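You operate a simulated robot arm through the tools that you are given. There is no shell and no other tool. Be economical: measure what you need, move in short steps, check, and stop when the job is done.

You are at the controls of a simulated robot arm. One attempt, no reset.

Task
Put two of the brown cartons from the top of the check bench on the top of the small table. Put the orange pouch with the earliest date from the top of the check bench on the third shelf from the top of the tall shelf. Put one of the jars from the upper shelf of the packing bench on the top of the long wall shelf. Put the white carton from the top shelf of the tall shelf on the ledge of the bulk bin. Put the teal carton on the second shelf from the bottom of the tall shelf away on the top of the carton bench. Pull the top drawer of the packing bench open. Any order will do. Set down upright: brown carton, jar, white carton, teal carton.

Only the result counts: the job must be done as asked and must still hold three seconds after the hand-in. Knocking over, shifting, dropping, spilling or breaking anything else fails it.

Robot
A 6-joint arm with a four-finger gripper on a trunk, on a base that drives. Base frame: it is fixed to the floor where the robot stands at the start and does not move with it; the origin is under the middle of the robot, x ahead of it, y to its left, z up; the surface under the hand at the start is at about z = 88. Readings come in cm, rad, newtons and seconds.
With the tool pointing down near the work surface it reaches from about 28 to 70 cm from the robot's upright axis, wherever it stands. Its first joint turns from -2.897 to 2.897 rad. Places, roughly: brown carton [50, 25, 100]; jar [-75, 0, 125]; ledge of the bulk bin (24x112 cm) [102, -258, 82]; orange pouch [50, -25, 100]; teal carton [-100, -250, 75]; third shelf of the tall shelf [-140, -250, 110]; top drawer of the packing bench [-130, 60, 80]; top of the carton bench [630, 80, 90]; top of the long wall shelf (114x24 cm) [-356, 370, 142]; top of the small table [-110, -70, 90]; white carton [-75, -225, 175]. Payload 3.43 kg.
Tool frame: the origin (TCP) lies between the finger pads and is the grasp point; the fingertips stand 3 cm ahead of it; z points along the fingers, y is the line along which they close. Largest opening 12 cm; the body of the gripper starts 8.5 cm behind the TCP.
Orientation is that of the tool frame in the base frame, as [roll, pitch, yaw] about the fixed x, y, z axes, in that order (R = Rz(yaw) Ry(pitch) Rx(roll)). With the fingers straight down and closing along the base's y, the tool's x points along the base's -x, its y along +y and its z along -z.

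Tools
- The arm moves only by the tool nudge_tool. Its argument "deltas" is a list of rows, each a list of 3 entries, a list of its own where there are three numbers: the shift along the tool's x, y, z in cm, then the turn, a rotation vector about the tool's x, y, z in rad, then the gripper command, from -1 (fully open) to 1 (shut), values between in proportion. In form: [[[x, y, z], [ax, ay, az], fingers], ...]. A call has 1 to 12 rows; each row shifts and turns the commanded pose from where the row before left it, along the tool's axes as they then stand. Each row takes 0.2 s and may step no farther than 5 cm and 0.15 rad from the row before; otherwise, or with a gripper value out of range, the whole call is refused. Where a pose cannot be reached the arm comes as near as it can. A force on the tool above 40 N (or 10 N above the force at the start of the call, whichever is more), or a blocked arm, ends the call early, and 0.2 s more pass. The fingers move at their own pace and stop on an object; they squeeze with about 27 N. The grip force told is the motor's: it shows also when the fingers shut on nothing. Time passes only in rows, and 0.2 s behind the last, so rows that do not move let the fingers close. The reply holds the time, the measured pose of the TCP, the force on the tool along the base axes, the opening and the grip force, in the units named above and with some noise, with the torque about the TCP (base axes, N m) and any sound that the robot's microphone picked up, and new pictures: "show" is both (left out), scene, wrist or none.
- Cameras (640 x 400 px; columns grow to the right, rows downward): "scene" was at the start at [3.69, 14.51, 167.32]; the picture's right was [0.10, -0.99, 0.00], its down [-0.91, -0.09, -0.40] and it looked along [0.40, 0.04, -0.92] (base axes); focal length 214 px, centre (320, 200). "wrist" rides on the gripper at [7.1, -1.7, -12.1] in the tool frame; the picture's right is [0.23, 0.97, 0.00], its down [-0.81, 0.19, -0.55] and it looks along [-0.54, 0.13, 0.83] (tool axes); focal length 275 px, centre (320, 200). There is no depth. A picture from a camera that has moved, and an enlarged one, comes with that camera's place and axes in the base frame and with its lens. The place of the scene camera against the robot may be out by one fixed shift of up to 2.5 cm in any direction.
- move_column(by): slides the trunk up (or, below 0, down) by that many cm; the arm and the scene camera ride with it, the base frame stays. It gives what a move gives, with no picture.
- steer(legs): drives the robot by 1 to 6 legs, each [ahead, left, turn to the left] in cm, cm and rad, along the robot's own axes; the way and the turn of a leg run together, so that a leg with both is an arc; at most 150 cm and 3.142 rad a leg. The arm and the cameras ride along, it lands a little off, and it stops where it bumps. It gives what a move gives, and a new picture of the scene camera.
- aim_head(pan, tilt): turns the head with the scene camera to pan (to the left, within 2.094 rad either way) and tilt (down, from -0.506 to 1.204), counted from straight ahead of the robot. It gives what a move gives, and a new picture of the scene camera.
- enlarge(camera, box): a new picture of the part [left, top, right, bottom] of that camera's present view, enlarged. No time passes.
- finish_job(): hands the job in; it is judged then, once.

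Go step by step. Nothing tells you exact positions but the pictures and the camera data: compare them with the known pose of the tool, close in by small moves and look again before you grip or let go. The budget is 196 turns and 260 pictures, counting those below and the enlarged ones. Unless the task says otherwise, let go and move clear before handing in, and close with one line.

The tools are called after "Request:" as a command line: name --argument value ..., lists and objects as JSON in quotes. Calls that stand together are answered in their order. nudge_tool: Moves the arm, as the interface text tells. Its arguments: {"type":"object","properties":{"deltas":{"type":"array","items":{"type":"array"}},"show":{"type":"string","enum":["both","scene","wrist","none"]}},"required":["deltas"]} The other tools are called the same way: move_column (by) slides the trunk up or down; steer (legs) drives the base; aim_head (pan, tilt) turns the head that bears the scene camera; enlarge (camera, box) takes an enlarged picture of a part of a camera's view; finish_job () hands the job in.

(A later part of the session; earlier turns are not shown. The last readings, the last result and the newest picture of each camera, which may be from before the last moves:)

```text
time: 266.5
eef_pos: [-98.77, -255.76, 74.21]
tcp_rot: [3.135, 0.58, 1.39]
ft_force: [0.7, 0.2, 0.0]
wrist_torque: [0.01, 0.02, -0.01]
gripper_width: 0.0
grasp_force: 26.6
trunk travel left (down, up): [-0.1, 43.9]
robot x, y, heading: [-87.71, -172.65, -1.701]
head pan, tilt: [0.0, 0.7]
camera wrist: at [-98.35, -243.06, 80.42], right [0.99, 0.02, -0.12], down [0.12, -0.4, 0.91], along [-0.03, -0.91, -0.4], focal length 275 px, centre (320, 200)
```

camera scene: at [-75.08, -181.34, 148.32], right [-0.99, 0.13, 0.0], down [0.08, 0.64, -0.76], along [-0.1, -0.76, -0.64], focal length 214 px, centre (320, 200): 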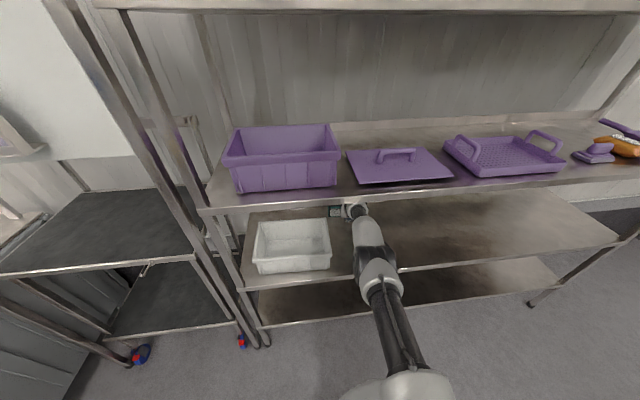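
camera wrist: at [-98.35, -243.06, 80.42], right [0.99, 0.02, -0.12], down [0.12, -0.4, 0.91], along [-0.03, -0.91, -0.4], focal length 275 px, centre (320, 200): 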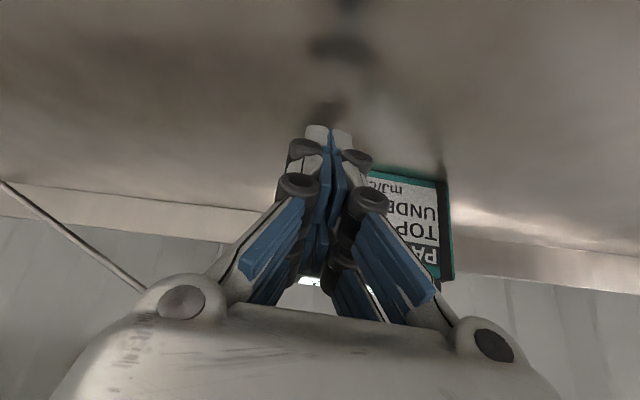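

Request:
steer --legs '[[-6.5, 1.6, 0]]'

Request:
nudge_tool --deltas '[[[0, 0, 0], [0, 0, 0], -1], [[0, 0, 0], [0, 0, 0], -1], [[0, 0, 0], [0, 0, 0], -1], [[0, 0, 0], [0, 0, 0], -1], [[0, 0, 0], [0, 0, 0], -1], [[0, 0, 0], [0, 0, 0], -1]]' --show "wrist"

Request:
enlarge --camera "wrist" --box '[200, 80, 520, 300]'

```text
time: 267.5
eef_pos: [-96.39, -249.55, 74.24]
tcp_rot: [3.133, 0.579, 1.387]
ft_force: [0.2, 0.2, 1.0]
wrist_torque: [-0.01, 0.01, -0.01]
gripper_width: 0.01
grasp_force: 27.7
trunk travel left (down, up): [-0.1, 43.9]
robot x, y, heading: [-85.37, -166.94, -1.698]
head pan, tilt: [0.0, 0.7]
camera scene: at [-72.67, -175.04, 148.34], right [-0.99, 0.13, 0.0], down [0.08, 0.64, -0.77], along [-0.1, -0.76, -0.64], focal length 214 px, centre (320, 200)
```

scene: 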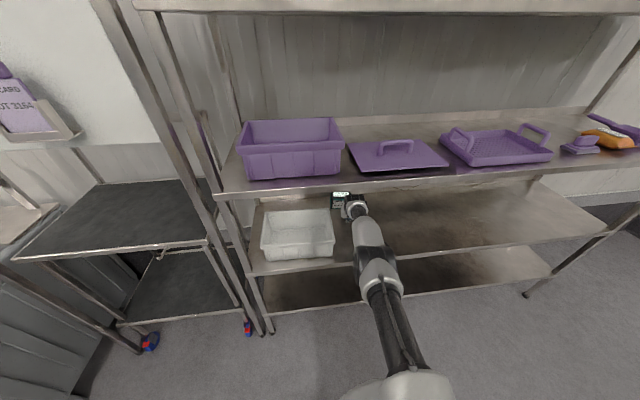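

```text
time: 268.9
eef_pos: [-96.43, -249.61, 74.12]
tcp_rot: [3.132, 0.579, 1.389]
ft_force: [0.1, 0.4, -0.1]
wrist_torque: [-0.01, -0.01, 0.01]
gripper_width: 10.44
grasp_force: 0.1
trunk travel left (down, up): [-0.1, 43.9]
robot x, y, heading: [-85.29, -166.45, -1.703]
head pan, tilt: [0.0, 0.7]
camera wrist: at [-96.01, -236.85, 80.42], right [0.99, 0.02, -0.12], down [0.12, -0.4, 0.91], along [-0.03, -0.91, -0.4], focal length 275 px, centre (320, 200)
```

wrist: 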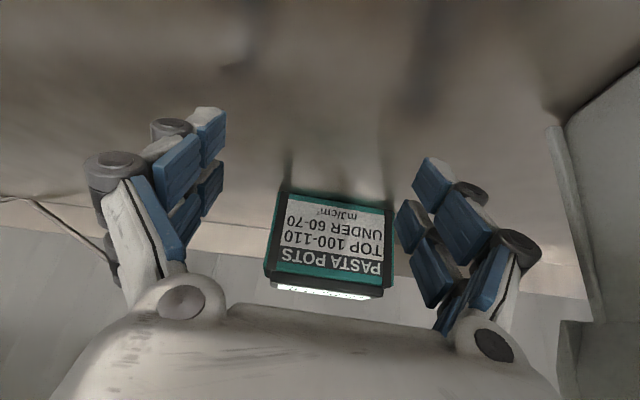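

```text
1.82 times, centred on (360, 190) of wrist
camera zoom: at [-96.01, -236.85, 80.42], right [0.99, 0.02, -0.12], down [0.12, -0.4, 0.91], along [-0.03, -0.91, -0.4], focal length 500 px, centre (247, 218)
```

zoom: 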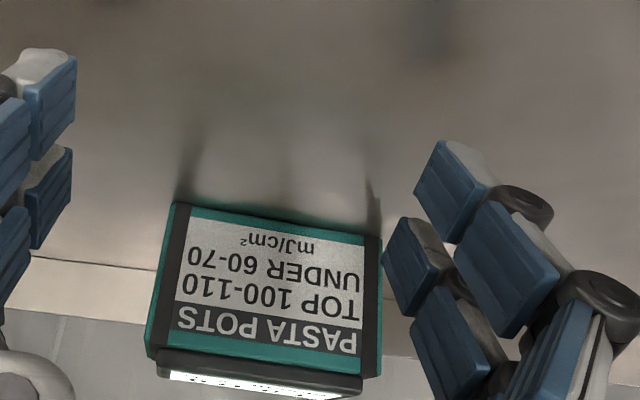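

The carton is nearly square again: front centre about (-95.1,-260.8), yaw ≈0.11. I'll trim the hand heading and approach on that axis.

Request:
nudge_tool --deltas '[[[0, 0, 0], [-0.044, 0, -0.067], -1], [[0, 0, 0], [0, 0, 0], -1], [[0, 0, 0], [0, 0, 0], -1]]' --show "none"

Request:
steer --legs '[[5.3, 2.2, 0]]'

Request:
nudge_tool --deltas '[[[0, 0, 0], [0, 0, 0], -1]]' --show "wrist"

Request:
enlarge --camera "wrist" --box '[160, 80, 480, 300]'

```text
time: 269.7
eef_pos: [-96.47, -249.46, 74.26]
tcp_rot: [3.132, 0.579, 1.467]
ft_force: [0.7, -0.2, 0.3]
wrist_torque: [0.01, 0.0, -0.01]
gripper_width: 11.99
grasp_force: 0.1
trunk travel left (down, up): [-0.1, 43.9]
robot x, y, heading: [-85.46, -166.61, -1.698]
head pan, tilt: [0.0, 0.7]
```

```text
time: 270.6
eef_pos: [-95.01, -255.06, 74.18]
tcp_rot: [3.134, 0.58, 1.468]
ft_force: [-0.1, -0.3, -0.5]
wrist_torque: [0.02, 0.01, 0.04]
gripper_width: 11.98
grasp_force: 0.1
trunk travel left (down, up): [-0.1, 43.9]
robot x, y, heading: [-84.29, -171.91, -1.703]
head pan, tilt: [0.0, 0.7]
camera scene: at [-71.24, -180.68, 148.32], right [-0.99, 0.13, 0.0], down [0.08, 0.64, -0.76], along [-0.1, -0.76, -0.64], focal length 214 px, centre (320, 200)
```

scene: 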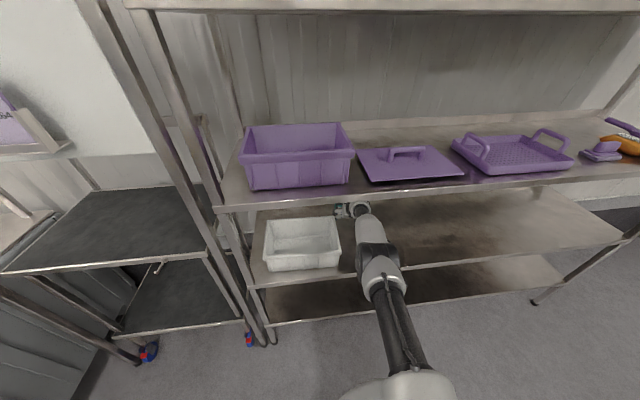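

```text
time: 271.1
eef_pos: [-95.01, -255.09, 74.23]
tcp_rot: [3.131, 0.581, 1.468]
ft_force: [-0.3, 1.0, 0.2]
wrist_torque: [0.01, -0.03, -0.03]
gripper_width: 12.01
grasp_force: 0.0
trunk travel left (down, up): [-0.1, 43.9]
robot x, y, heading: [-83.84, -171.82, -1.697]
head pan, tilt: [0.0, 0.7]
camera wrist: at [-95.62, -242.36, 80.44], right [0.99, 0.1, -0.12], down [0.15, -0.39, 0.91], along [0.04, -0.91, -0.4], focal length 275 px, centre (320, 200)
```

wrist: 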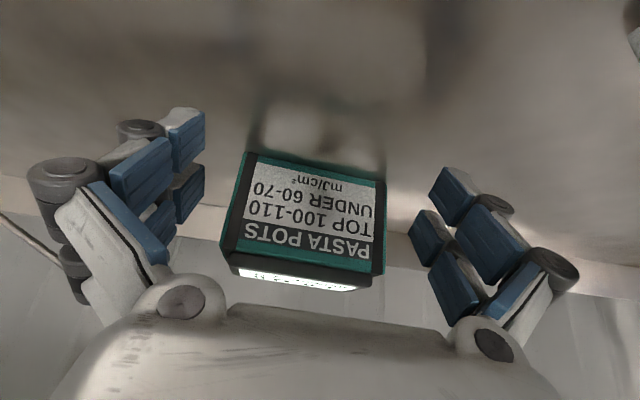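

```text
1.82 times, centred on (320, 190) of wrist
camera zoom: at [-95.62, -242.36, 80.44], right [0.99, 0.1, -0.12], down [0.15, -0.39, 0.91], along [0.04, -0.91, -0.4], focal length 500 px, centre (320, 218)
```

zoom: 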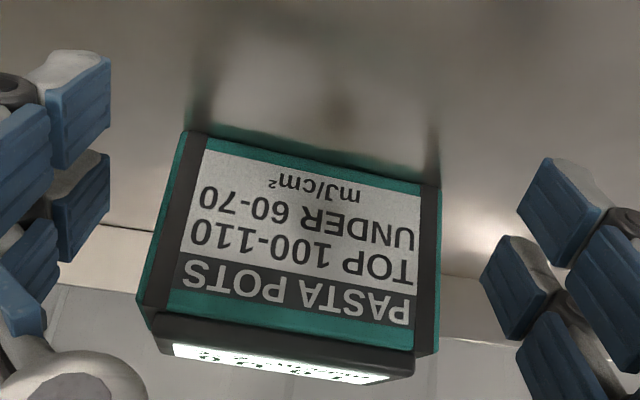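

Well centred now (0.2 cm off) and square. Advancing.

Request:
nudge_tool --deltas '[[[0, 0.2, 0], [0, 0, 0], -1]]' --show "none"

Request:
steer --legs '[[3.8, 0.15, 0]]'

Request:
nudge_tool --deltas '[[[0, 0, 0], [0, 0, 0], -1]]' --show "wrist"

Request:
enlarge --camera "wrist" --box '[160, 60, 480, 280]'

```text
time: 271.4
eef_pos: [-94.8, -255.13, 74.23]
tcp_rot: [3.134, 0.579, 1.468]
ft_force: [0.1, -0.5, -0.7]
wrist_torque: [0.0, -0.01, -0.02]
gripper_width: 12.0
grasp_force: 0.1
trunk travel left (down, up): [-0.1, 43.9]
robot x, y, heading: [-84.07, -172.38, -1.698]
head pan, tilt: [0.0, 0.7]
```

```text
time: 272.3
eef_pos: [-95.23, -258.99, 74.23]
tcp_rot: [3.133, 0.58, 1.468]
ft_force: [0.3, -0.3, -0.3]
wrist_torque: [0.0, 0.0, -0.02]
gripper_width: 11.98
grasp_force: 0.0
trunk travel left (down, up): [-0.1, 43.9]
robot x, y, heading: [-84.52, -176.27, -1.7]
head pan, tilt: [0.0, 0.7]
camera scene: at [-71.6, -184.45, 148.33], right [-0.99, 0.13, 0.0], down [0.08, 0.64, -0.76], along [-0.1, -0.76, -0.64], focal length 214 px, centre (320, 200)
```

scene: 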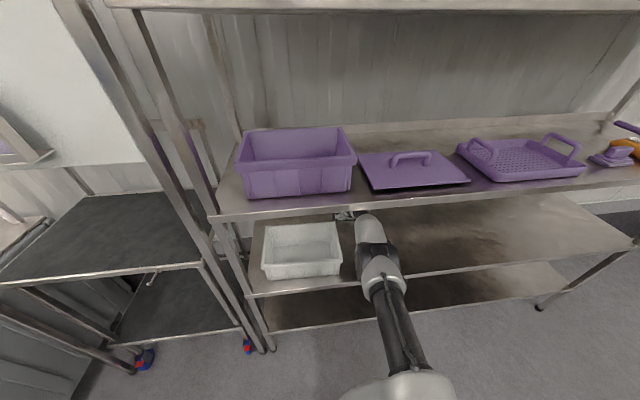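

```text
time: 272.7
eef_pos: [-95.32, -258.92, 74.31]
tcp_rot: [3.134, 0.58, 1.466]
ft_force: [-0.4, -0.2, -0.1]
wrist_torque: [0.03, -0.01, 0.05]
gripper_width: 11.99
grasp_force: 0.0
trunk travel left (down, up): [-0.1, 43.9]
robot x, y, heading: [-84.43, -175.92, -1.701]
head pan, tilt: [0.0, 0.7]
camera wrist: at [-95.8, -246.15, 80.44], right [0.99, 0.1, -0.12], down [0.15, -0.39, 0.91], along [0.04, -0.91, -0.4], focal length 275 px, centre (320, 200)
```

wrist: 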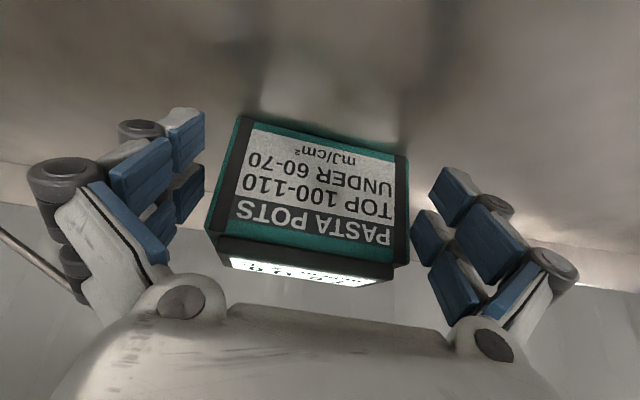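

```text
1.82 times, centred on (320, 170) of wrist
camera zoom: at [-95.8, -246.15, 80.44], right [0.99, 0.1, -0.12], down [0.15, -0.39, 0.91], along [0.04, -0.91, -0.4], focal length 500 px, centre (320, 254)
```

zoom: 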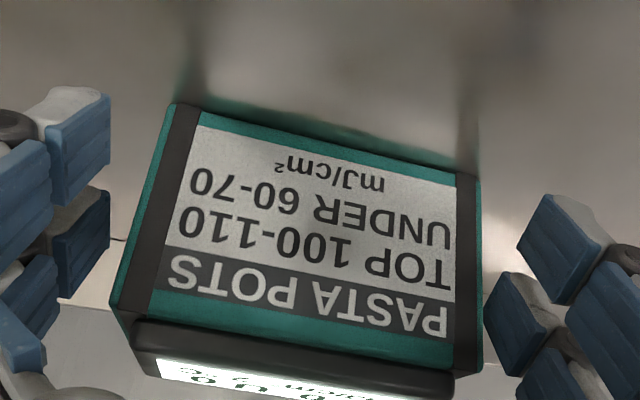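

Tips already straddle the carton cleanly. A final 3 cm advance, then close.

Request:
nudge_tool --deltas '[[[0, -0.12, 0], [0, 0, 0], -1]]' --show "none"

Request:
steer --legs '[[3.0, 0.12, 0]]'

Request:
nudge_tool --deltas '[[[0, 0, 0], [0, 0, 0], 1], [[0, 0, 0], [0, 0, 0], 1], [[0, 0, 0], [0, 0, 0], 1], [[0, 0, 0], [0, 0, 0], 1]]' --show "wrist"

```text
time: 273.1
eef_pos: [-95.43, -258.88, 74.38]
tcp_rot: [3.135, 0.579, 1.468]
ft_force: [0.1, -0.3, 0.0]
wrist_torque: [0.04, -0.01, -0.02]
gripper_width: 12.02
grasp_force: 0.0
trunk travel left (down, up): [-0.1, 43.9]
robot x, y, heading: [-84.59, -176.03, -1.705]
head pan, tilt: [0.0, 0.7]
```

```text
time: 273.9
eef_pos: [-95.64, -261.79, 74.38]
tcp_rot: [3.134, 0.58, 1.467]
ft_force: [-0.3, -0.1, 0.0]
wrist_torque: [0.02, 0.01, -0.03]
gripper_width: 12.0
grasp_force: 0.0
trunk travel left (down, up): [-0.1, 43.9]
robot x, y, heading: [-84.5, -178.88, -1.708]
head pan, tilt: [0.0, 0.7]
camera scene: at [-71.87, -187.4, 148.33], right [-0.99, 0.13, 0.0], down [0.08, 0.64, -0.76], along [-0.1, -0.76, -0.64], focal length 214 px, centre (320, 200)
```

scene: 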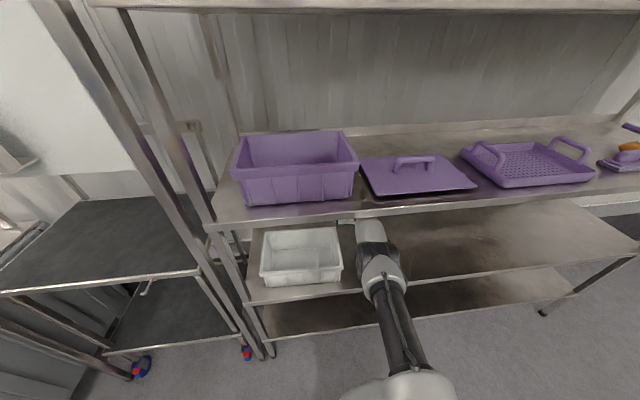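

```text
time: 274.9
eef_pos: [-95.51, -261.71, 74.44]
tcp_rot: [3.135, 0.583, 1.466]
ft_force: [3.9, 0.5, 4.6]
wrist_torque: [0.1, -0.6, -0.03]
gripper_width: 11.27
grasp_force: 26.8
trunk travel left (down, up): [-0.1, 43.9]
robot x, y, heading: [-84.73, -178.94, -1.702]
head pan, tilt: [0.0, 0.7]
camera wrist: at [-96.17, -249.08, 80.54], right [0.99, 0.09, -0.12], down [0.15, -0.39, 0.91], along [0.04, -0.92, -0.4], focal length 275 px, centre (320, 200)
```

wrist: 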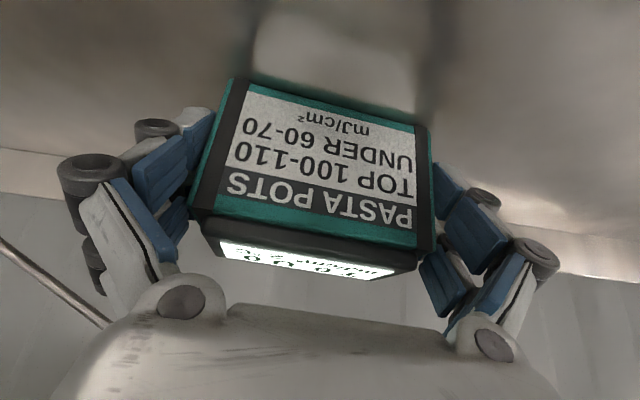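

Gripped at 11.3 cm. Lifting with the trunk and backing straight out, drifting slightly away from the tray.

Request:
move_column --by 2.5

Request:
nudge_tool --deltas '[[[0, 0, 0], [0, 0, 0], 1]]' --show "wrist"

```text
time: 275.7
eef_pos: [-95.66, -261.62, 76.31]
tcp_rot: [3.134, 0.575, 1.467]
ft_force: [-0.9, -0.1, -3.0]
wrist_torque: [0.05, 0.01, -0.03]
gripper_width: 11.24
grasp_force: 27.2
trunk travel left (down, up): [-2.6, 41.4]
robot x, y, heading: [-84.6, -179.14, -1.703]
head pan, tilt: [0.0, 0.7]
```

```text
time: 276.1
eef_pos: [-95.64, -261.65, 76.44]
tcp_rot: [3.133, 0.574, 1.466]
ft_force: [0.0, -0.6, -3.0]
wrist_torque: [0.04, -0.02, 0.03]
gripper_width: 11.24
grasp_force: 26.9
trunk travel left (down, up): [-2.6, 41.4]
robot x, y, heading: [-84.71, -178.68, -1.702]
head pan, tilt: [0.0, 0.7]
camera wrist: at [-96.23, -248.94, 82.62], right [0.99, 0.1, -0.12], down [0.15, -0.4, 0.91], along [0.04, -0.91, -0.41], focal length 275 px, centre (320, 200)
```

wrist: 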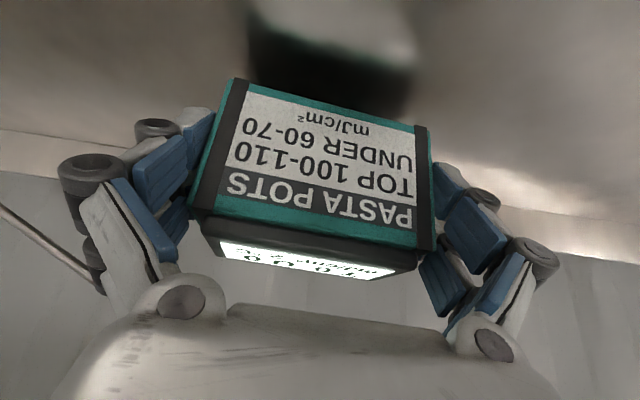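

Request:
steer --legs '[[-8, -2.2, 0], [-30, -6, 0]]'

Request:
nudge_tool --deltas '[[[0, 0, 0], [0, 0, 0], 1]]' --show "wrist"

```text
time: 278.8
eef_pos: [-98.73, -223.47, 76.8]
tcp_rot: [3.133, 0.579, 1.471]
ft_force: [0.4, 0.4, -3.0]
wrist_torque: [0.03, 0.0, 0.02]
gripper_width: 11.23
grasp_force: 26.6
trunk travel left (down, up): [-2.6, 41.4]
robot x, y, heading: [-88.16, -140.59, -1.699]
head pan, tilt: [0.0, 0.7]
camera scene: at [-75.12, -148.98, 150.83], right [-0.99, 0.13, 0.0], down [0.08, 0.64, -0.77], along [-0.1, -0.76, -0.64], focal length 214 px, centre (320, 200)
```

scene: 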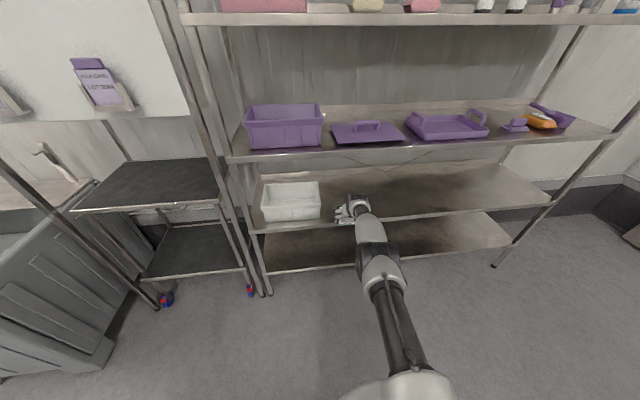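

```text
time: 279.2
eef_pos: [-98.77, -223.29, 76.68]
tcp_rot: [3.133, 0.577, 1.469]
ft_force: [1.0, -0.8, -3.5]
wrist_torque: [0.02, -0.02, 0.01]
gripper_width: 11.21
grasp_force: 26.8
trunk travel left (down, up): [-2.6, 41.4]
robot x, y, heading: [-87.45, -140.76, -1.698]
head pan, tilt: [0.0, 0.7]
camera wrist: at [-99.35, -210.72, 82.89], right [0.99, 0.1, -0.12], down [0.15, -0.39, 0.91], along [0.04, -0.91, -0.4], focal length 275 px, centre (320, 200)
```

wrist: 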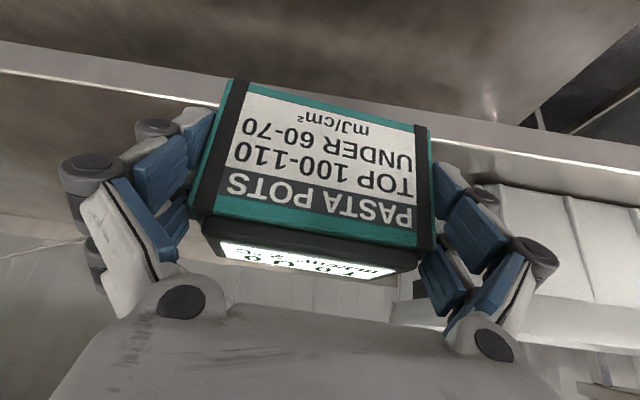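

The teal carton is out. I'll raise and fold the arm in, turn east and drive toward the far side of the room.

Request:
move_column --by 30

Request:
nudge_tool --deltas '[[[3.35, 0, -2.2], [0, 0, 0], 1], [[3.35, 0, -2.2], [0, 0, 0], 1], [[3.35, 0, -2.2], [0, 0, 0], 1], [[3.35, 0, -2.2], [0, 0, 0], 1], [[3.35, 0, -2.2], [0, 0, 0], 1], [[3.35, 0, -2.2], [0, 0, 0], 1]]' --show "none"

Request:
steer --legs '[[0, 0, 1.698], [0, -8, 0], [148, 0, 0], [148, 0, 0]]'

Request:
aim_head --pan 0.3 --tilt 0.3

```text
time: 282.2
eef_pos: [-98.73, -223.33, 106.3]
tcp_rot: [3.132, 0.572, 1.469]
ft_force: [-0.8, -2.9, -29.6]
wrist_torque: [1.33, -0.17, -0.11]
gripper_width: 11.17
grasp_force: 27.4
trunk travel left (down, up): [-32.6, 11.4]
robot x, y, heading: [-87.85, -140.63, -1.7]
head pan, tilt: [0.0, 0.7]
```

```text
time: 282.5
eef_pos: [-98.59, -223.04, 106.81]
tcp_rot: [3.136, 0.587, 1.473]
ft_force: [0.4, -0.7, -6.4]
wrist_torque: [0.23, 0.23, -0.1]
gripper_width: 11.17
grasp_force: 27.1
trunk travel left (down, up): [-32.6, 11.4]
robot x, y, heading: [-87.99, -140.74, -1.7]
head pan, tilt: [0.0, 0.7]
stopped in row 1: the force on the tool passed its limit at 65 N (the readings are from after the stop); the commanded pose is now the measured one
```

```text
time: 301.4
eef_pos: [289.68, -145.79, 106.93]
tcp_rot: [3.134, 0.589, -3.114]
ft_force: [1.2, -0.8, -3.5]
wrist_torque: [0.0, 0.07, -0.02]
gripper_width: 11.17
grasp_force: 27.3
trunk travel left (down, up): [-32.6, 11.4]
robot x, y, heading: [206.62, -145.91, -0.006]
head pan, tilt: [0.0, 0.7]
camera scene: at [212.78, -131.71, 180.83], right [0.0, -1.0, 0.0], down [-0.64, 0.0, -0.76], along [0.76, 0.0, -0.64], focal length 214 px, centre (320, 200)
```

scene: 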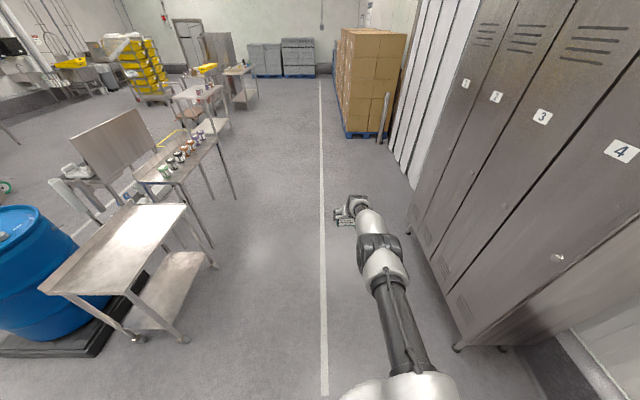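

```text
time: 302.3
eef_pos: [289.64, -146.02, 106.97]
tcp_rot: [3.134, 0.588, -3.114]
ft_force: [-0.6, -0.7, -1.9]
wrist_torque: [-0.02, 0.07, -0.01]
gripper_width: 11.16
grasp_force: 26.9
trunk travel left (down, up): [-32.6, 11.4]
robot x, y, heading: [206.31, -145.73, -0.003]
head pan, tilt: [0.3, 0.3]
camera scene: at [213.2, -128.96, 184.43], right [0.29, -0.96, 0.0], down [-0.28, -0.09, -0.95], along [0.91, 0.28, -0.3], focal length 214 px, centre (320, 200)
```

scene: 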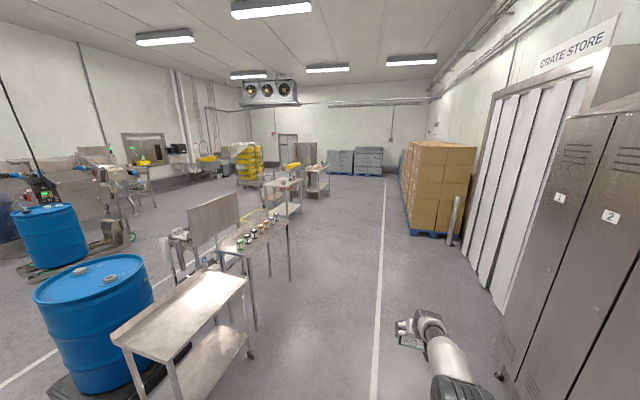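

The carton caught the shelf lip while rising, so I must check the shelf later. The carton bench should appear near pixel (283,180). I'll check the grip and enlarge that area.

Request:
enlarge --camera "scene" --box '[200, 130, 360, 240]'

Request:
enlarge --camera "wrist" --box '[40, 0, 600, 380]'

```text
3.64 times, centred on (280, 185) of scene
camera zoom: at [213.2, -128.96, 184.43], right [0.29, -0.96, 0.0], down [-0.28, -0.09, -0.95], along [0.91, 0.28, -0.3], focal length 780 px, centre (466, 254)
```

zoom: 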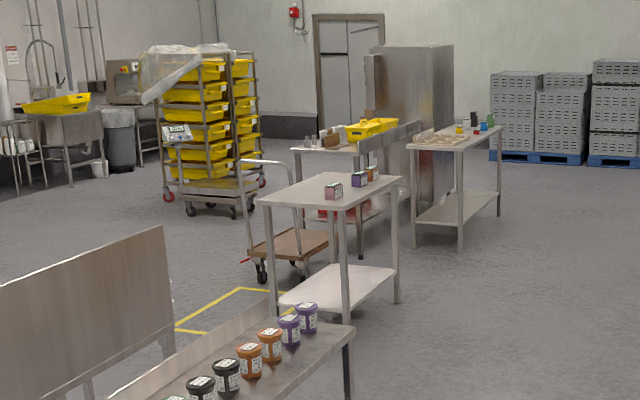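

```text
1.05 times, centred on (320, 190) of wrist (not enlarged: the box is as wide or as high as the picture)
camera zoom: at [276.99, -147.97, 113.0], right [-0.22, 0.97, -0.12], down [0.36, 0.2, 0.91], along [0.91, 0.16, -0.39], focal length 290 px, centre (320, 210)
```

zoom: 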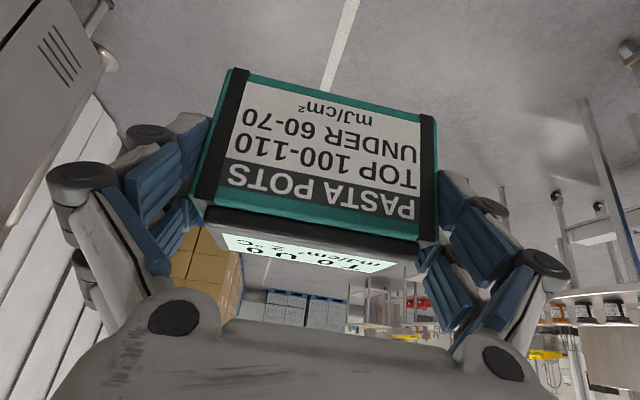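

The carton is still firmly held. The carton bench is the one with the small coloured cartons on top, at roughly x 575–660, y 45–105. I'll fold the arm in and drive there.

Request:
nudge_tool --deltas '[[[3.35, 0, -2.2], [0, 0, 0], 1], [[3.35, 0, -2.2], [0, 0, 0], 1], [[3.35, 0, -2.2], [0, 0, 0], 1], [[3.35, 0, -2.2], [0, 0, 0], 1], [[3.35, 0, -2.2], [0, 0, 0], 1], [[3.35, 0, -2.2], [0, 0, 0], 1]]' --show "none"

Request:
steer --legs '[[148, 0, 0], [148, 0, 0], [110, 0, 0], [0, 0, 1.57], [80, 0, 0]]'

Request:
aim_head --pan 0 --tilt 0.6

```text
time: 303.7
eef_pos: [269.3, -148.17, 106.72]
tcp_rot: [3.129, 0.587, -3.094]
ft_force: [0.5, -3.2, -2.8]
wrist_torque: [0.16, 0.06, 0.0]
gripper_width: 11.15
grasp_force: 26.8
out of reach, approached as far as the arm can: row 3, 4, 6
trunk travel left (down, up): [-32.6, 11.4]
robot x, y, heading: [205.92, -145.67, -0.007]
head pan, tilt: [0.3, 0.3]
```

```text
time: 331.1
eef_pos: [620.09, -1.69, 106.73]
tcp_rot: [3.125, 0.587, -1.552]
ft_force: [0.6, 1.2, -1.6]
wrist_torque: [-0.06, -0.01, -0.01]
gripper_width: 11.16
grasp_force: 27.1
trunk travel left (down, up): [-32.6, 11.4]
robot x, y, heading: [617.06, -64.92, 1.558]
head pan, tilt: [0.3, 0.3]
camera scene: at [600.4, -57.61, 184.44], right [0.96, 0.28, 0.0], down [0.08, -0.28, -0.96], along [-0.27, 0.92, -0.3], focal length 214 px, centre (320, 200)
```

scene: 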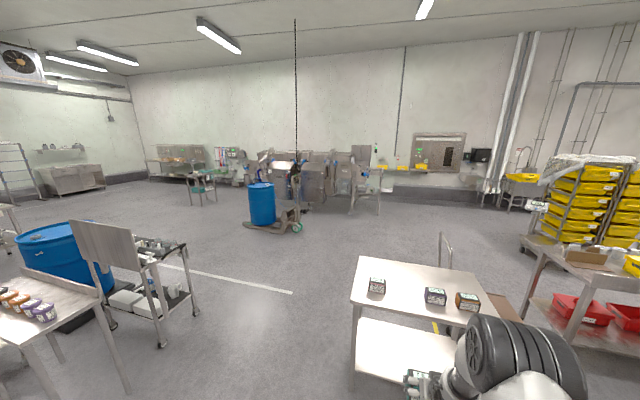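

```text
time: 331.9
eef_pos: [620.06, -1.75, 106.75]
tcp_rot: [3.124, 0.588, -1.553]
ft_force: [0.1, 0.1, -3.3]
wrist_torque: [-0.05, 0.01, -0.01]
gripper_width: 11.18
grasp_force: 27.2
trunk travel left (down, up): [-32.6, 11.4]
robot x, y, heading: [617.32, -64.63, 1.562]
head pan, tilt: [0.0, 0.6]
camera scene: at [603.14, -57.79, 181.7], right [1.0, -0.01, 0.0], down [-0.01, -0.56, -0.83], along [0.01, 0.83, -0.56], focal length 214 px, centre (320, 200)
```

scene: 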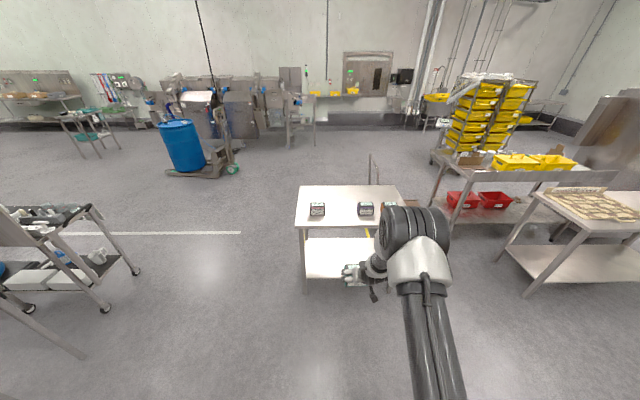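

The bench spans x≈586–665, y≈52–109, with a row of small cartons at y≈67 and a clear gap around x=619. I'm aligned with that gap, so I'll drive in and look.

Request:
steer --legs '[[62, 0, 0]]'

Request:
aim_head --pan 0 --tilt 0.95

Request:
nudge_tool --deltas '[[[0, 0, 0], [0, 0, 0], 1]]' --show "wrist"

```text
time: 335.4
eef_pos: [621.85, 60.26, 106.8]
tcp_rot: [3.124, 0.584, -1.564]
ft_force: [0.0, 0.7, -2.5]
wrist_torque: [-0.06, 0.02, 0.0]
gripper_width: 11.18
grasp_force: 27.0
trunk travel left (down, up): [-32.6, 11.4]
robot x, y, heading: [618.41, -2.99, 1.548]
head pan, tilt: [0.0, 0.6]
camera scene: at [604.25, 4.43, 181.69], right [1.0, -0.02, 0.0], down [-0.01, -0.57, -0.82], along [0.02, 0.82, -0.57], focal length 214 px, centre (320, 200)
```

scene: 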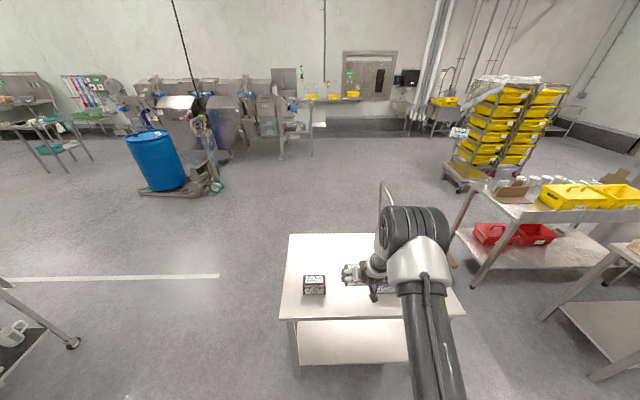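

```text
time: 336.2
eef_pos: [621.75, 60.26, 106.74]
tcp_rot: [3.124, 0.587, -1.561]
ft_force: [0.3, -0.1, -2.1]
wrist_torque: [-0.09, 0.01, 0.05]
gripper_width: 11.19
grasp_force: 27.3
trunk travel left (down, up): [-32.6, 11.4]
robot x, y, heading: [618.12, -2.61, 1.551]
head pan, tilt: [0.0, 0.949]
camera scene: at [604.22, 2.8, 178.86], right [1.0, -0.02, 0.0], down [-0.02, -0.81, -0.58], along [0.01, 0.58, -0.81], focal length 214 px, centre (320, 200)
```

scene: 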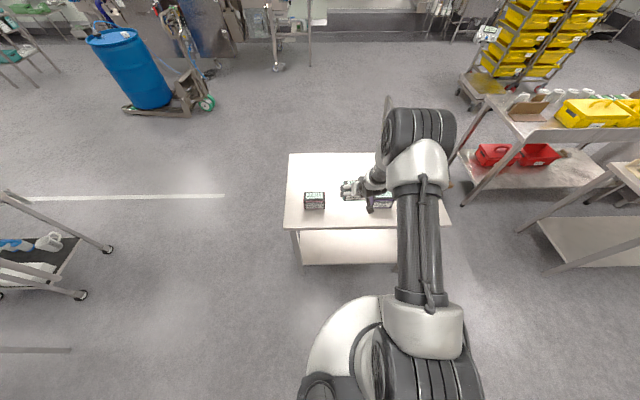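

```text
time: 336.6
eef_pos: [621.81, 60.2, 106.82]
tcp_rot: [3.124, 0.586, -1.561]
ft_force: [-0.7, 0.2, -2.4]
wrist_torque: [-0.06, 0.0, 0.0]
gripper_width: 11.15
grasp_force: 26.5
trunk travel left (down, up): [-32.6, 11.4]
robot x, y, heading: [618.06, -2.93, 1.552]
head pan, tilt: [0.0, 0.949]
camera wrist: at [623.7, 47.65, 112.79], right [-0.97, -0.21, -0.11], down [-0.19, 0.37, 0.91], along [-0.15, 0.91, -0.4], focal length 275 px, centre (320, 200)
```

wrist: 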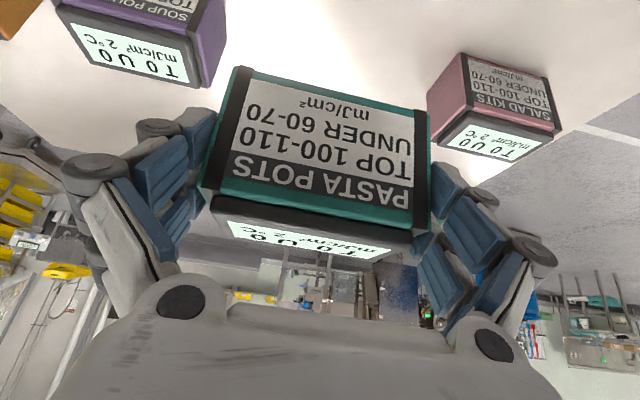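

There's a clear gap, but I'll place the carton behind the row at y≈80 where nothing is near.

Request:
steer --legs '[[13, 0.5, 0]]'

Request:
nudge_tool --deltas '[[[-3, 0, 2], [0, 0, 0], 1], [[-3, 0, 2], [0, 0, 0], 1], [[0, 0, 0], [0, 0, 0], 1]]' --show "wrist"

Request:
enlarge --camera "scene" --box '[260, 100, 480, 260]'

```text
time: 337.9
eef_pos: [621.57, 73.35, 106.64]
tcp_rot: [3.124, 0.585, -1.564]
ft_force: [-0.4, 1.1, -2.6]
wrist_torque: [-0.07, -0.02, 0.0]
gripper_width: 11.16
grasp_force: 26.8
trunk travel left (down, up): [-32.6, 11.4]
robot x, y, heading: [618.03, 10.77, 1.551]
head pan, tilt: [0.0, 0.949]
camera scene: at [604.0, 15.99, 178.84], right [1.0, -0.02, 0.0], down [-0.02, -0.81, -0.58], along [0.01, 0.58, -0.81], focal length 214 px, centre (320, 200)
```

scene: 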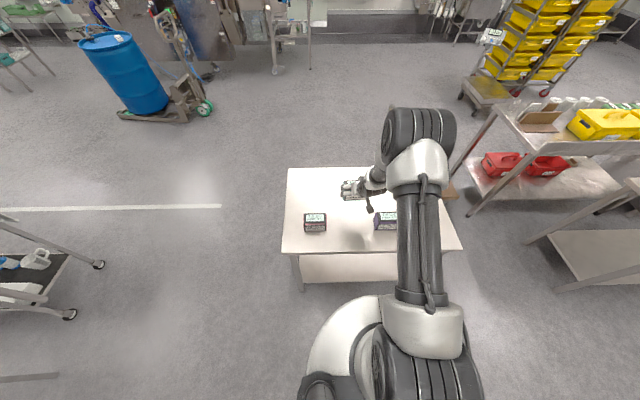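

```text
time: 338.7
eef_pos: [621.58, 80.43, 106.91]
tcp_rot: [3.124, 0.586, -1.564]
ft_force: [-0.4, -0.1, -2.4]
wrist_torque: [-0.04, -0.02, 0.02]
gripper_width: 11.15
grasp_force: 27.3
trunk travel left (down, up): [-32.6, 11.4]
robot x, y, heading: [618.35, 10.31, 1.546]
head pan, tilt: [0.0, 0.949]
camera wrist: at [623.4, 67.79, 112.93], right [-0.97, -0.21, -0.11], down [-0.19, 0.37, 0.91], along [-0.15, 0.91, -0.4], focal length 275 px, centre (320, 200)
```

wrist: 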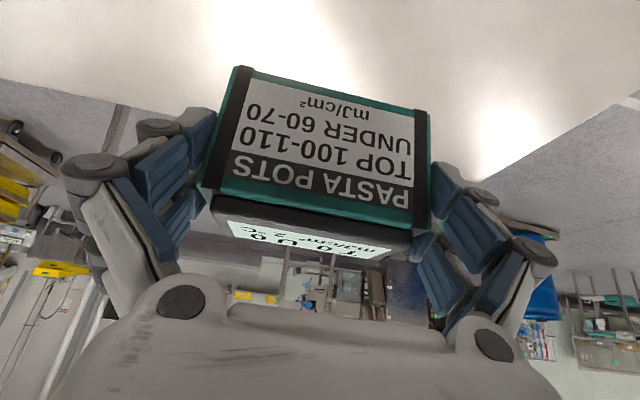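

```text
2.50 times, centred on (370, 180) of scene
camera zoom: at [604.0, 15.72, 178.86], right [1.0, -0.02, 0.0], down [-0.02, -0.81, -0.58], along [0.01, 0.58, -0.81], focal length 536 px, centre (195, 250)
```

zoom: 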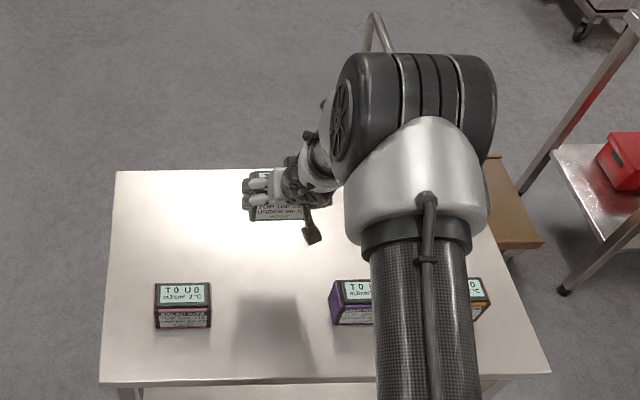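

Request:
move_column --by -11.5

Request:
move_column --by -1.2

Request:
move_column --by -0.8

Request:
nudge_tool --deltas '[[[0, 0, 0], [0, 0, 0], 1]]' --show "wrist"

```text
time: 340.2
eef_pos: [621.57, 80.39, 95.48]
tcp_rot: [3.124, 0.586, -1.564]
ft_force: [-0.4, 0.3, -2.5]
wrist_torque: [-0.06, 0.01, 0.03]
gripper_width: 11.14
grasp_force: 26.7
trunk travel left (down, up): [-21.1, 22.9]
robot x, y, heading: [617.74, 10.15, 1.543]
head pan, tilt: [0.0, 0.949]
```

```text
time: 340.8
eef_pos: [621.49, 80.4, 94.25]
tcp_rot: [3.124, 0.585, -1.564]
ft_force: [0.0, 0.2, -1.5]
wrist_torque: [-0.05, -0.01, 0.01]
gripper_width: 11.19
grasp_force: 27.6
trunk travel left (down, up): [-19.9, 24.1]
robot x, y, heading: [618.31, 10.22, 1.545]
head pan, tilt: [0.0, 0.949]
```

```text
time: 341.4
eef_pos: [621.51, 80.45, 93.35]
tcp_rot: [3.125, 0.586, -1.563]
ft_force: [0.0, -1.0, -3.6]
wrist_torque: [-0.06, 0.0, 0.02]
gripper_width: 11.18
grasp_force: 26.4
trunk travel left (down, up): [-19.1, 24.9]
robot x, y, heading: [618.17, 9.99, 1.551]
head pan, tilt: [0.0, 0.949]
```

```text
time: 341.8
eef_pos: [621.57, 80.37, 93.47]
tcp_rot: [3.124, 0.585, -1.565]
ft_force: [0.7, 0.2, -3.1]
wrist_torque: [-0.09, -0.03, 0.02]
gripper_width: 11.17
grasp_force: 26.9
trunk travel left (down, up): [-19.1, 24.9]
robot x, y, heading: [618.11, 10.33, 1.548]
head pan, tilt: [0.0, 0.949]
camera wrist: at [623.41, 67.82, 99.42], right [-0.97, -0.21, -0.11], down [-0.19, 0.37, 0.91], along [-0.15, 0.91, -0.4], focal length 275 px, centre (320, 200)
```

wrist: 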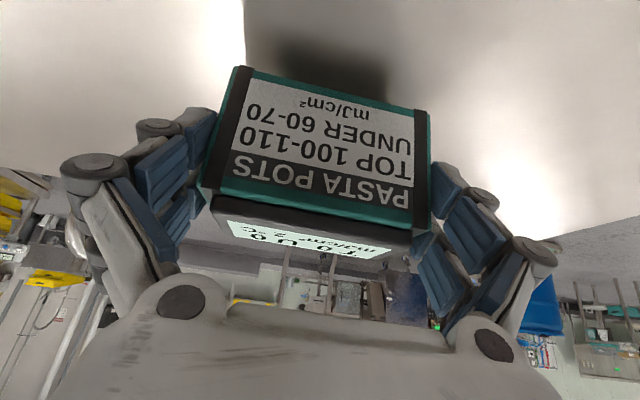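

Request:
move_column --by -0.8

Request:
move_column --by -0.7

Request:
move_column --by -0.6

Request:
nudge_tool --deltas '[[[0, 0, 0], [0, 0, 0], 1]]' --show "wrist"

```text
time: 342.3
eef_pos: [621.47, 80.31, 92.54]
tcp_rot: [3.125, 0.585, -1.566]
ft_force: [1.2, 0.4, -2.8]
wrist_torque: [-0.04, 0.03, -0.03]
gripper_width: 11.17
grasp_force: 26.8
trunk travel left (down, up): [-18.3, 25.7]
robot x, y, heading: [617.87, 10.55, 1.552]
head pan, tilt: [0.0, 0.949]
```

```text
time: 342.9
eef_pos: [621.59, 80.43, 91.91]
tcp_rot: [3.123, 0.585, -1.565]
ft_force: [-0.2, -0.7, -2.8]
wrist_torque: [0.02, -0.04, -0.02]
gripper_width: 11.15
grasp_force: 27.0
trunk travel left (down, up): [-17.6, 26.4]
robot x, y, heading: [617.98, 9.86, 1.547]
head pan, tilt: [0.0, 0.949]
```

```text
time: 343.4
eef_pos: [621.54, 80.47, 91.57]
tcp_rot: [3.123, 0.591, -1.564]
ft_force: [-0.2, -2.9, 14.0]
wrist_torque: [0.58, -0.13, 0.18]
gripper_width: 11.2
grasp_force: 26.9
trunk travel left (down, up): [-17.0, 27.0]
robot x, y, heading: [618.17, 10.3, 1.548]
head pan, tilt: [0.0, 0.949]
```

```text
time: 343.9
eef_pos: [621.45, 80.27, 91.37]
tcp_rot: [3.124, 0.589, -1.562]
ft_force: [-1.9, -0.9, 12.7]
wrist_torque: [0.65, -0.07, 0.22]
gripper_width: 11.19
grasp_force: 27.1
trunk travel left (down, up): [-17.0, 27.0]
robot x, y, heading: [618.03, 10.35, 1.547]
head pan, tilt: [0.0, 0.949]
camera wrist: at [623.37, 67.77, 97.46], right [-0.97, -0.21, -0.11], down [-0.19, 0.36, 0.91], along [-0.15, 0.91, -0.39], focal length 275 px, centre (320, 200)
```

wrist: 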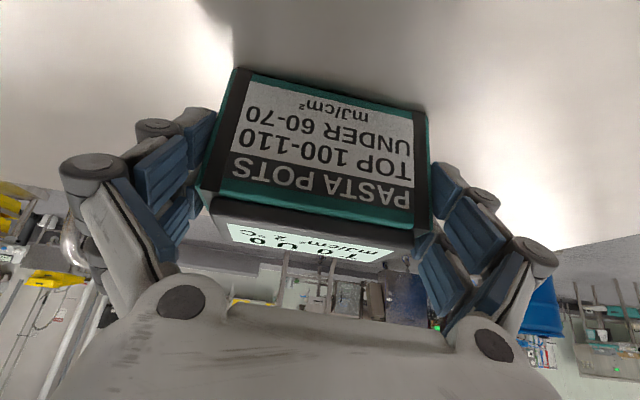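

Contact felt. Opening and withdrawing along the hand axis, then rising.

Request:
nudge_tool --deltas '[[[0, 0, 0], [0, 0, 0], -1], [[0, 0, 0], [0, 0, 0], -1], [[0, 0, 0], [0, 0, 0], -1], [[0, 0, -1.5], [0, 0, 0], -1], [[0, 0, -3], [0, 0, 0], -1], [[0, 0, -4], [0, 0, 0], -1]]' --show "wrist"

Request:
move_column --by 18

Request:
steer --legs '[[-40, 0, 0]]'

```text
time: 345.2
eef_pos: [621.63, 75.67, 98.11]
tcp_rot: [3.125, 0.586, -1.564]
ft_force: [0.0, -0.2, -0.3]
wrist_torque: [0.02, -0.01, 0.02]
gripper_width: 12.0
grasp_force: 0.0
trunk travel left (down, up): [-17.0, 27.0]
robot x, y, heading: [618.11, 10.37, 1.545]
head pan, tilt: [0.0, 0.949]
camera wrist: at [623.61, 62.98, 104.38], right [-0.97, -0.21, -0.11], down [-0.18, 0.37, 0.91], along [-0.15, 0.91, -0.4], focal length 275 px, centre (320, 200)
```

wrist: 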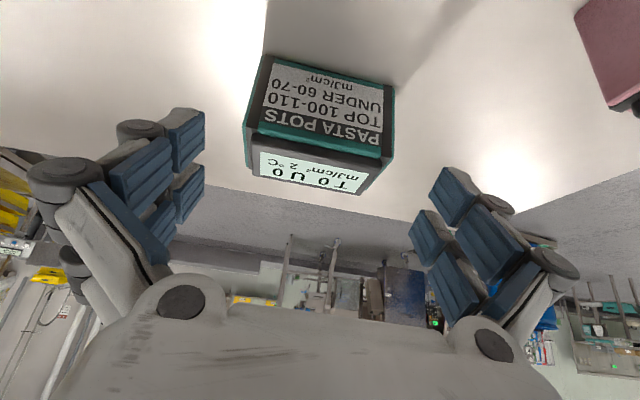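

```text
time: 347.2
eef_pos: [621.63, 75.78, 116.22]
tcp_rot: [3.124, 0.584, -1.562]
ft_force: [0.3, 0.4, 0.6]
wrist_torque: [0.01, -0.04, 0.02]
gripper_width: 12.01
grasp_force: 0.0
trunk travel left (down, up): [-35.0, 9.0]
robot x, y, heading: [617.96, 10.29, 1.551]
head pan, tilt: [0.0, 0.949]
```

```text
time: 349.7
eef_pos: [621.02, 36.77, 116.22]
tcp_rot: [3.123, 0.585, -1.568]
ft_force: [-0.2, -0.9, -0.4]
wrist_torque: [0.01, 0.01, -0.02]
gripper_width: 11.98
grasp_force: 0.0
trunk travel left (down, up): [-35.0, 9.0]
robot x, y, heading: [617.08, -28.75, 1.544]
head pan, tilt: [0.0, 0.949]
camera scene: at [603.05, -23.11, 181.25], right [1.0, -0.03, 0.0], down [-0.02, -0.81, -0.58], along [0.02, 0.58, -0.81], focal length 214 px, centre (320, 200)
```

scene: 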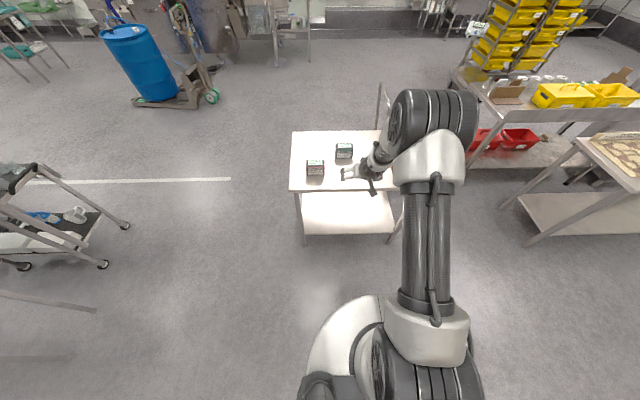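

The teal carton stands on the carton bench. Next is the jar: I'll set the hand vertical and folded, then drive back to the packing bench facing it.

Request:
nudge_tool --deltas '[[[0, 0, 0], [0, 0.146, 0], -1], [[0, 0, 0], [0, 0.146, 0], -1], [[0, 0, 0], [0, 0.146, 0], -1], [[0, 0, 0], [0, 0.146, 0], -1], [[4, 0, -2.5], [0, 0, 0], -1], [[4, 0, -2.5], [0, 0, 0], -1], [[4, 0, -2.5], [0, 0, 0], -1], [[4, 0, -2.5], [0, 0, 0], -1], [[0, 0, -5], [0, 0, 0], -1], [[0, 0, -5], [0, 0, 0], -1]]' --show "none"

Request:
steer --legs '[[-117, 0, 0], [0, 0, 1.597], [148, 0, 0], [148, 0, 0], [148, 0, 0]]'

```text
time: 351.9
eef_pos: [621.38, 15.5, 129.9]
tcp_rot: [3.049, 0.35, -1.544]
ft_force: [0.3, -1.4, 0.1]
wrist_torque: [0.05, -0.04, 0.0]
gripper_width: 11.97
grasp_force: 0.0
out of reach, approached as far as the arm can: row 1, 2, 3
trunk travel left (down, up): [-35.0, 9.0]
robot x, y, heading: [617.27, -28.37, 1.546]
head pan, tilt: [0.0, 0.949]
```

```text
time: 382.6
eef_pos: [126.58, -153.26, 129.62]
tcp_rot: [3.049, 0.351, 0.08]
ft_force: [-0.3, -0.4, 0.0]
wrist_torque: [-0.03, -0.02, 0.01]
gripper_width: 12.0
grasp_force: 0.1
trunk travel left (down, up): [-35.0, 9.0]
robot x, y, heading: [170.86, -155.2, -3.117]
head pan, tilt: [0.0, 0.949]
camera scene: at [166.07, -169.45, 181.25], right [-0.02, 1.0, 0.0], down [0.81, 0.02, -0.58], along [-0.58, -0.01, -0.81], focal length 214 px, centre (320, 200)
```

scene: 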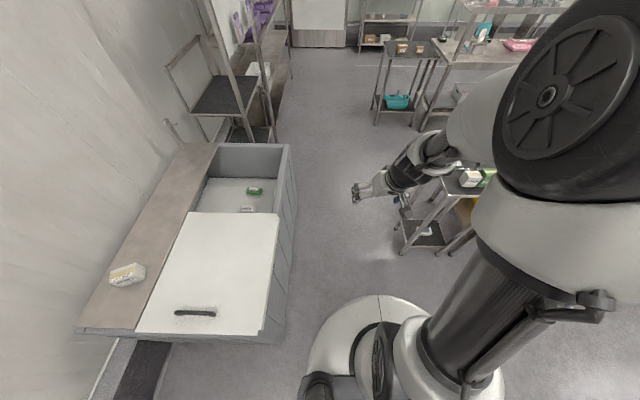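

Request:
nudge_tool --deltas '[[[0, 0, 0], [0.031, 0.117, 0], -1], [[0, 0, 0], [0.031, 0.117, 0], -1], [[0, 0, 0], [0.031, 0.117, 0], -1]]' --show "none"

Request:
aim_head --pan 0.2 --tilt 0.6

Request:
steer --legs '[[140, 0, -0.03], [29, 0, 0], [0, -75, 0], [0, -75, 0]]'

```text
time: 383.4
eef_pos: [126.55, -153.33, 129.77]
tcp_rot: [-3.136, -0.004, 0.095]
ft_force: [-0.5, 0.1, -0.5]
wrist_torque: [-0.01, -0.01, 0.0]
gripper_width: 11.99
grasp_force: 0.1
trunk travel left (down, up): [-35.0, 9.0]
robot x, y, heading: [170.97, -155.3, -3.118]
head pan, tilt: [0.0, 0.949]
```

```text
time: 384.2
eef_pos: [126.65, -153.41, 129.78]
tcp_rot: [-3.138, 0.001, 0.094]
ft_force: [-0.6, 0.0, 0.1]
wrist_torque: [0.01, 0.0, 0.03]
gripper_width: 12.0
grasp_force: 0.1
trunk travel left (down, up): [-35.0, 9.0]
robot x, y, heading: [171.19, -155.46, -3.113]
head pan, tilt: [0.201, 0.6]
camera scene: at [164.72, -171.24, 184.09], right [-0.22, 0.97, 0.0], down [0.55, 0.13, -0.82], along [-0.8, -0.18, -0.57], focal length 214 px, centre (320, 200)
```

scene: 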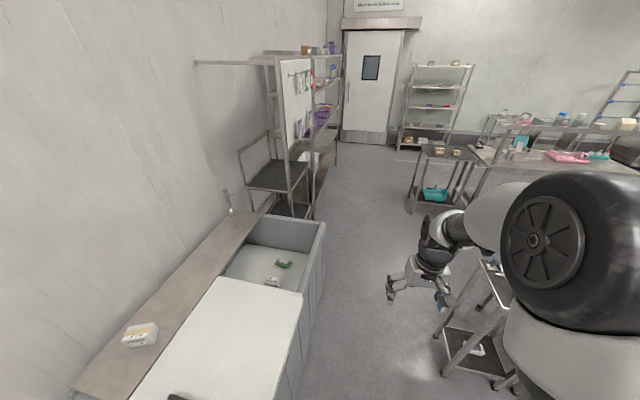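

```text
time: 400.2
eef_pos: [-42.78, -3.76, 129.84]
tcp_rot: [-3.138, 0.001, 0.063]
ft_force: [-0.2, -0.4, -0.1]
wrist_torque: [-0.02, -0.01, 0.02]
gripper_width: 12.03
grasp_force: 0.0
trunk travel left (down, up): [-35.0, 9.0]
robot x, y, heading: [1.5, -6.92, 3.134]
head pan, tilt: [0.201, 0.6]
camera scene: at [-5.36, -22.84, 184.1], right [-0.19, 0.98, 0.0], down [0.55, 0.11, -0.83], along [-0.81, -0.16, -0.56], focal length 214 px, centre (320, 200)
```

scene: 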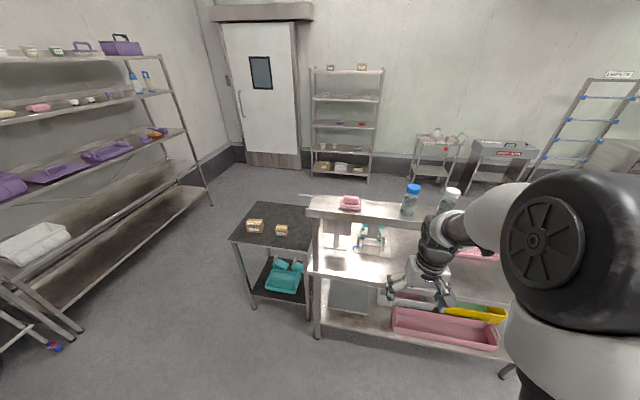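

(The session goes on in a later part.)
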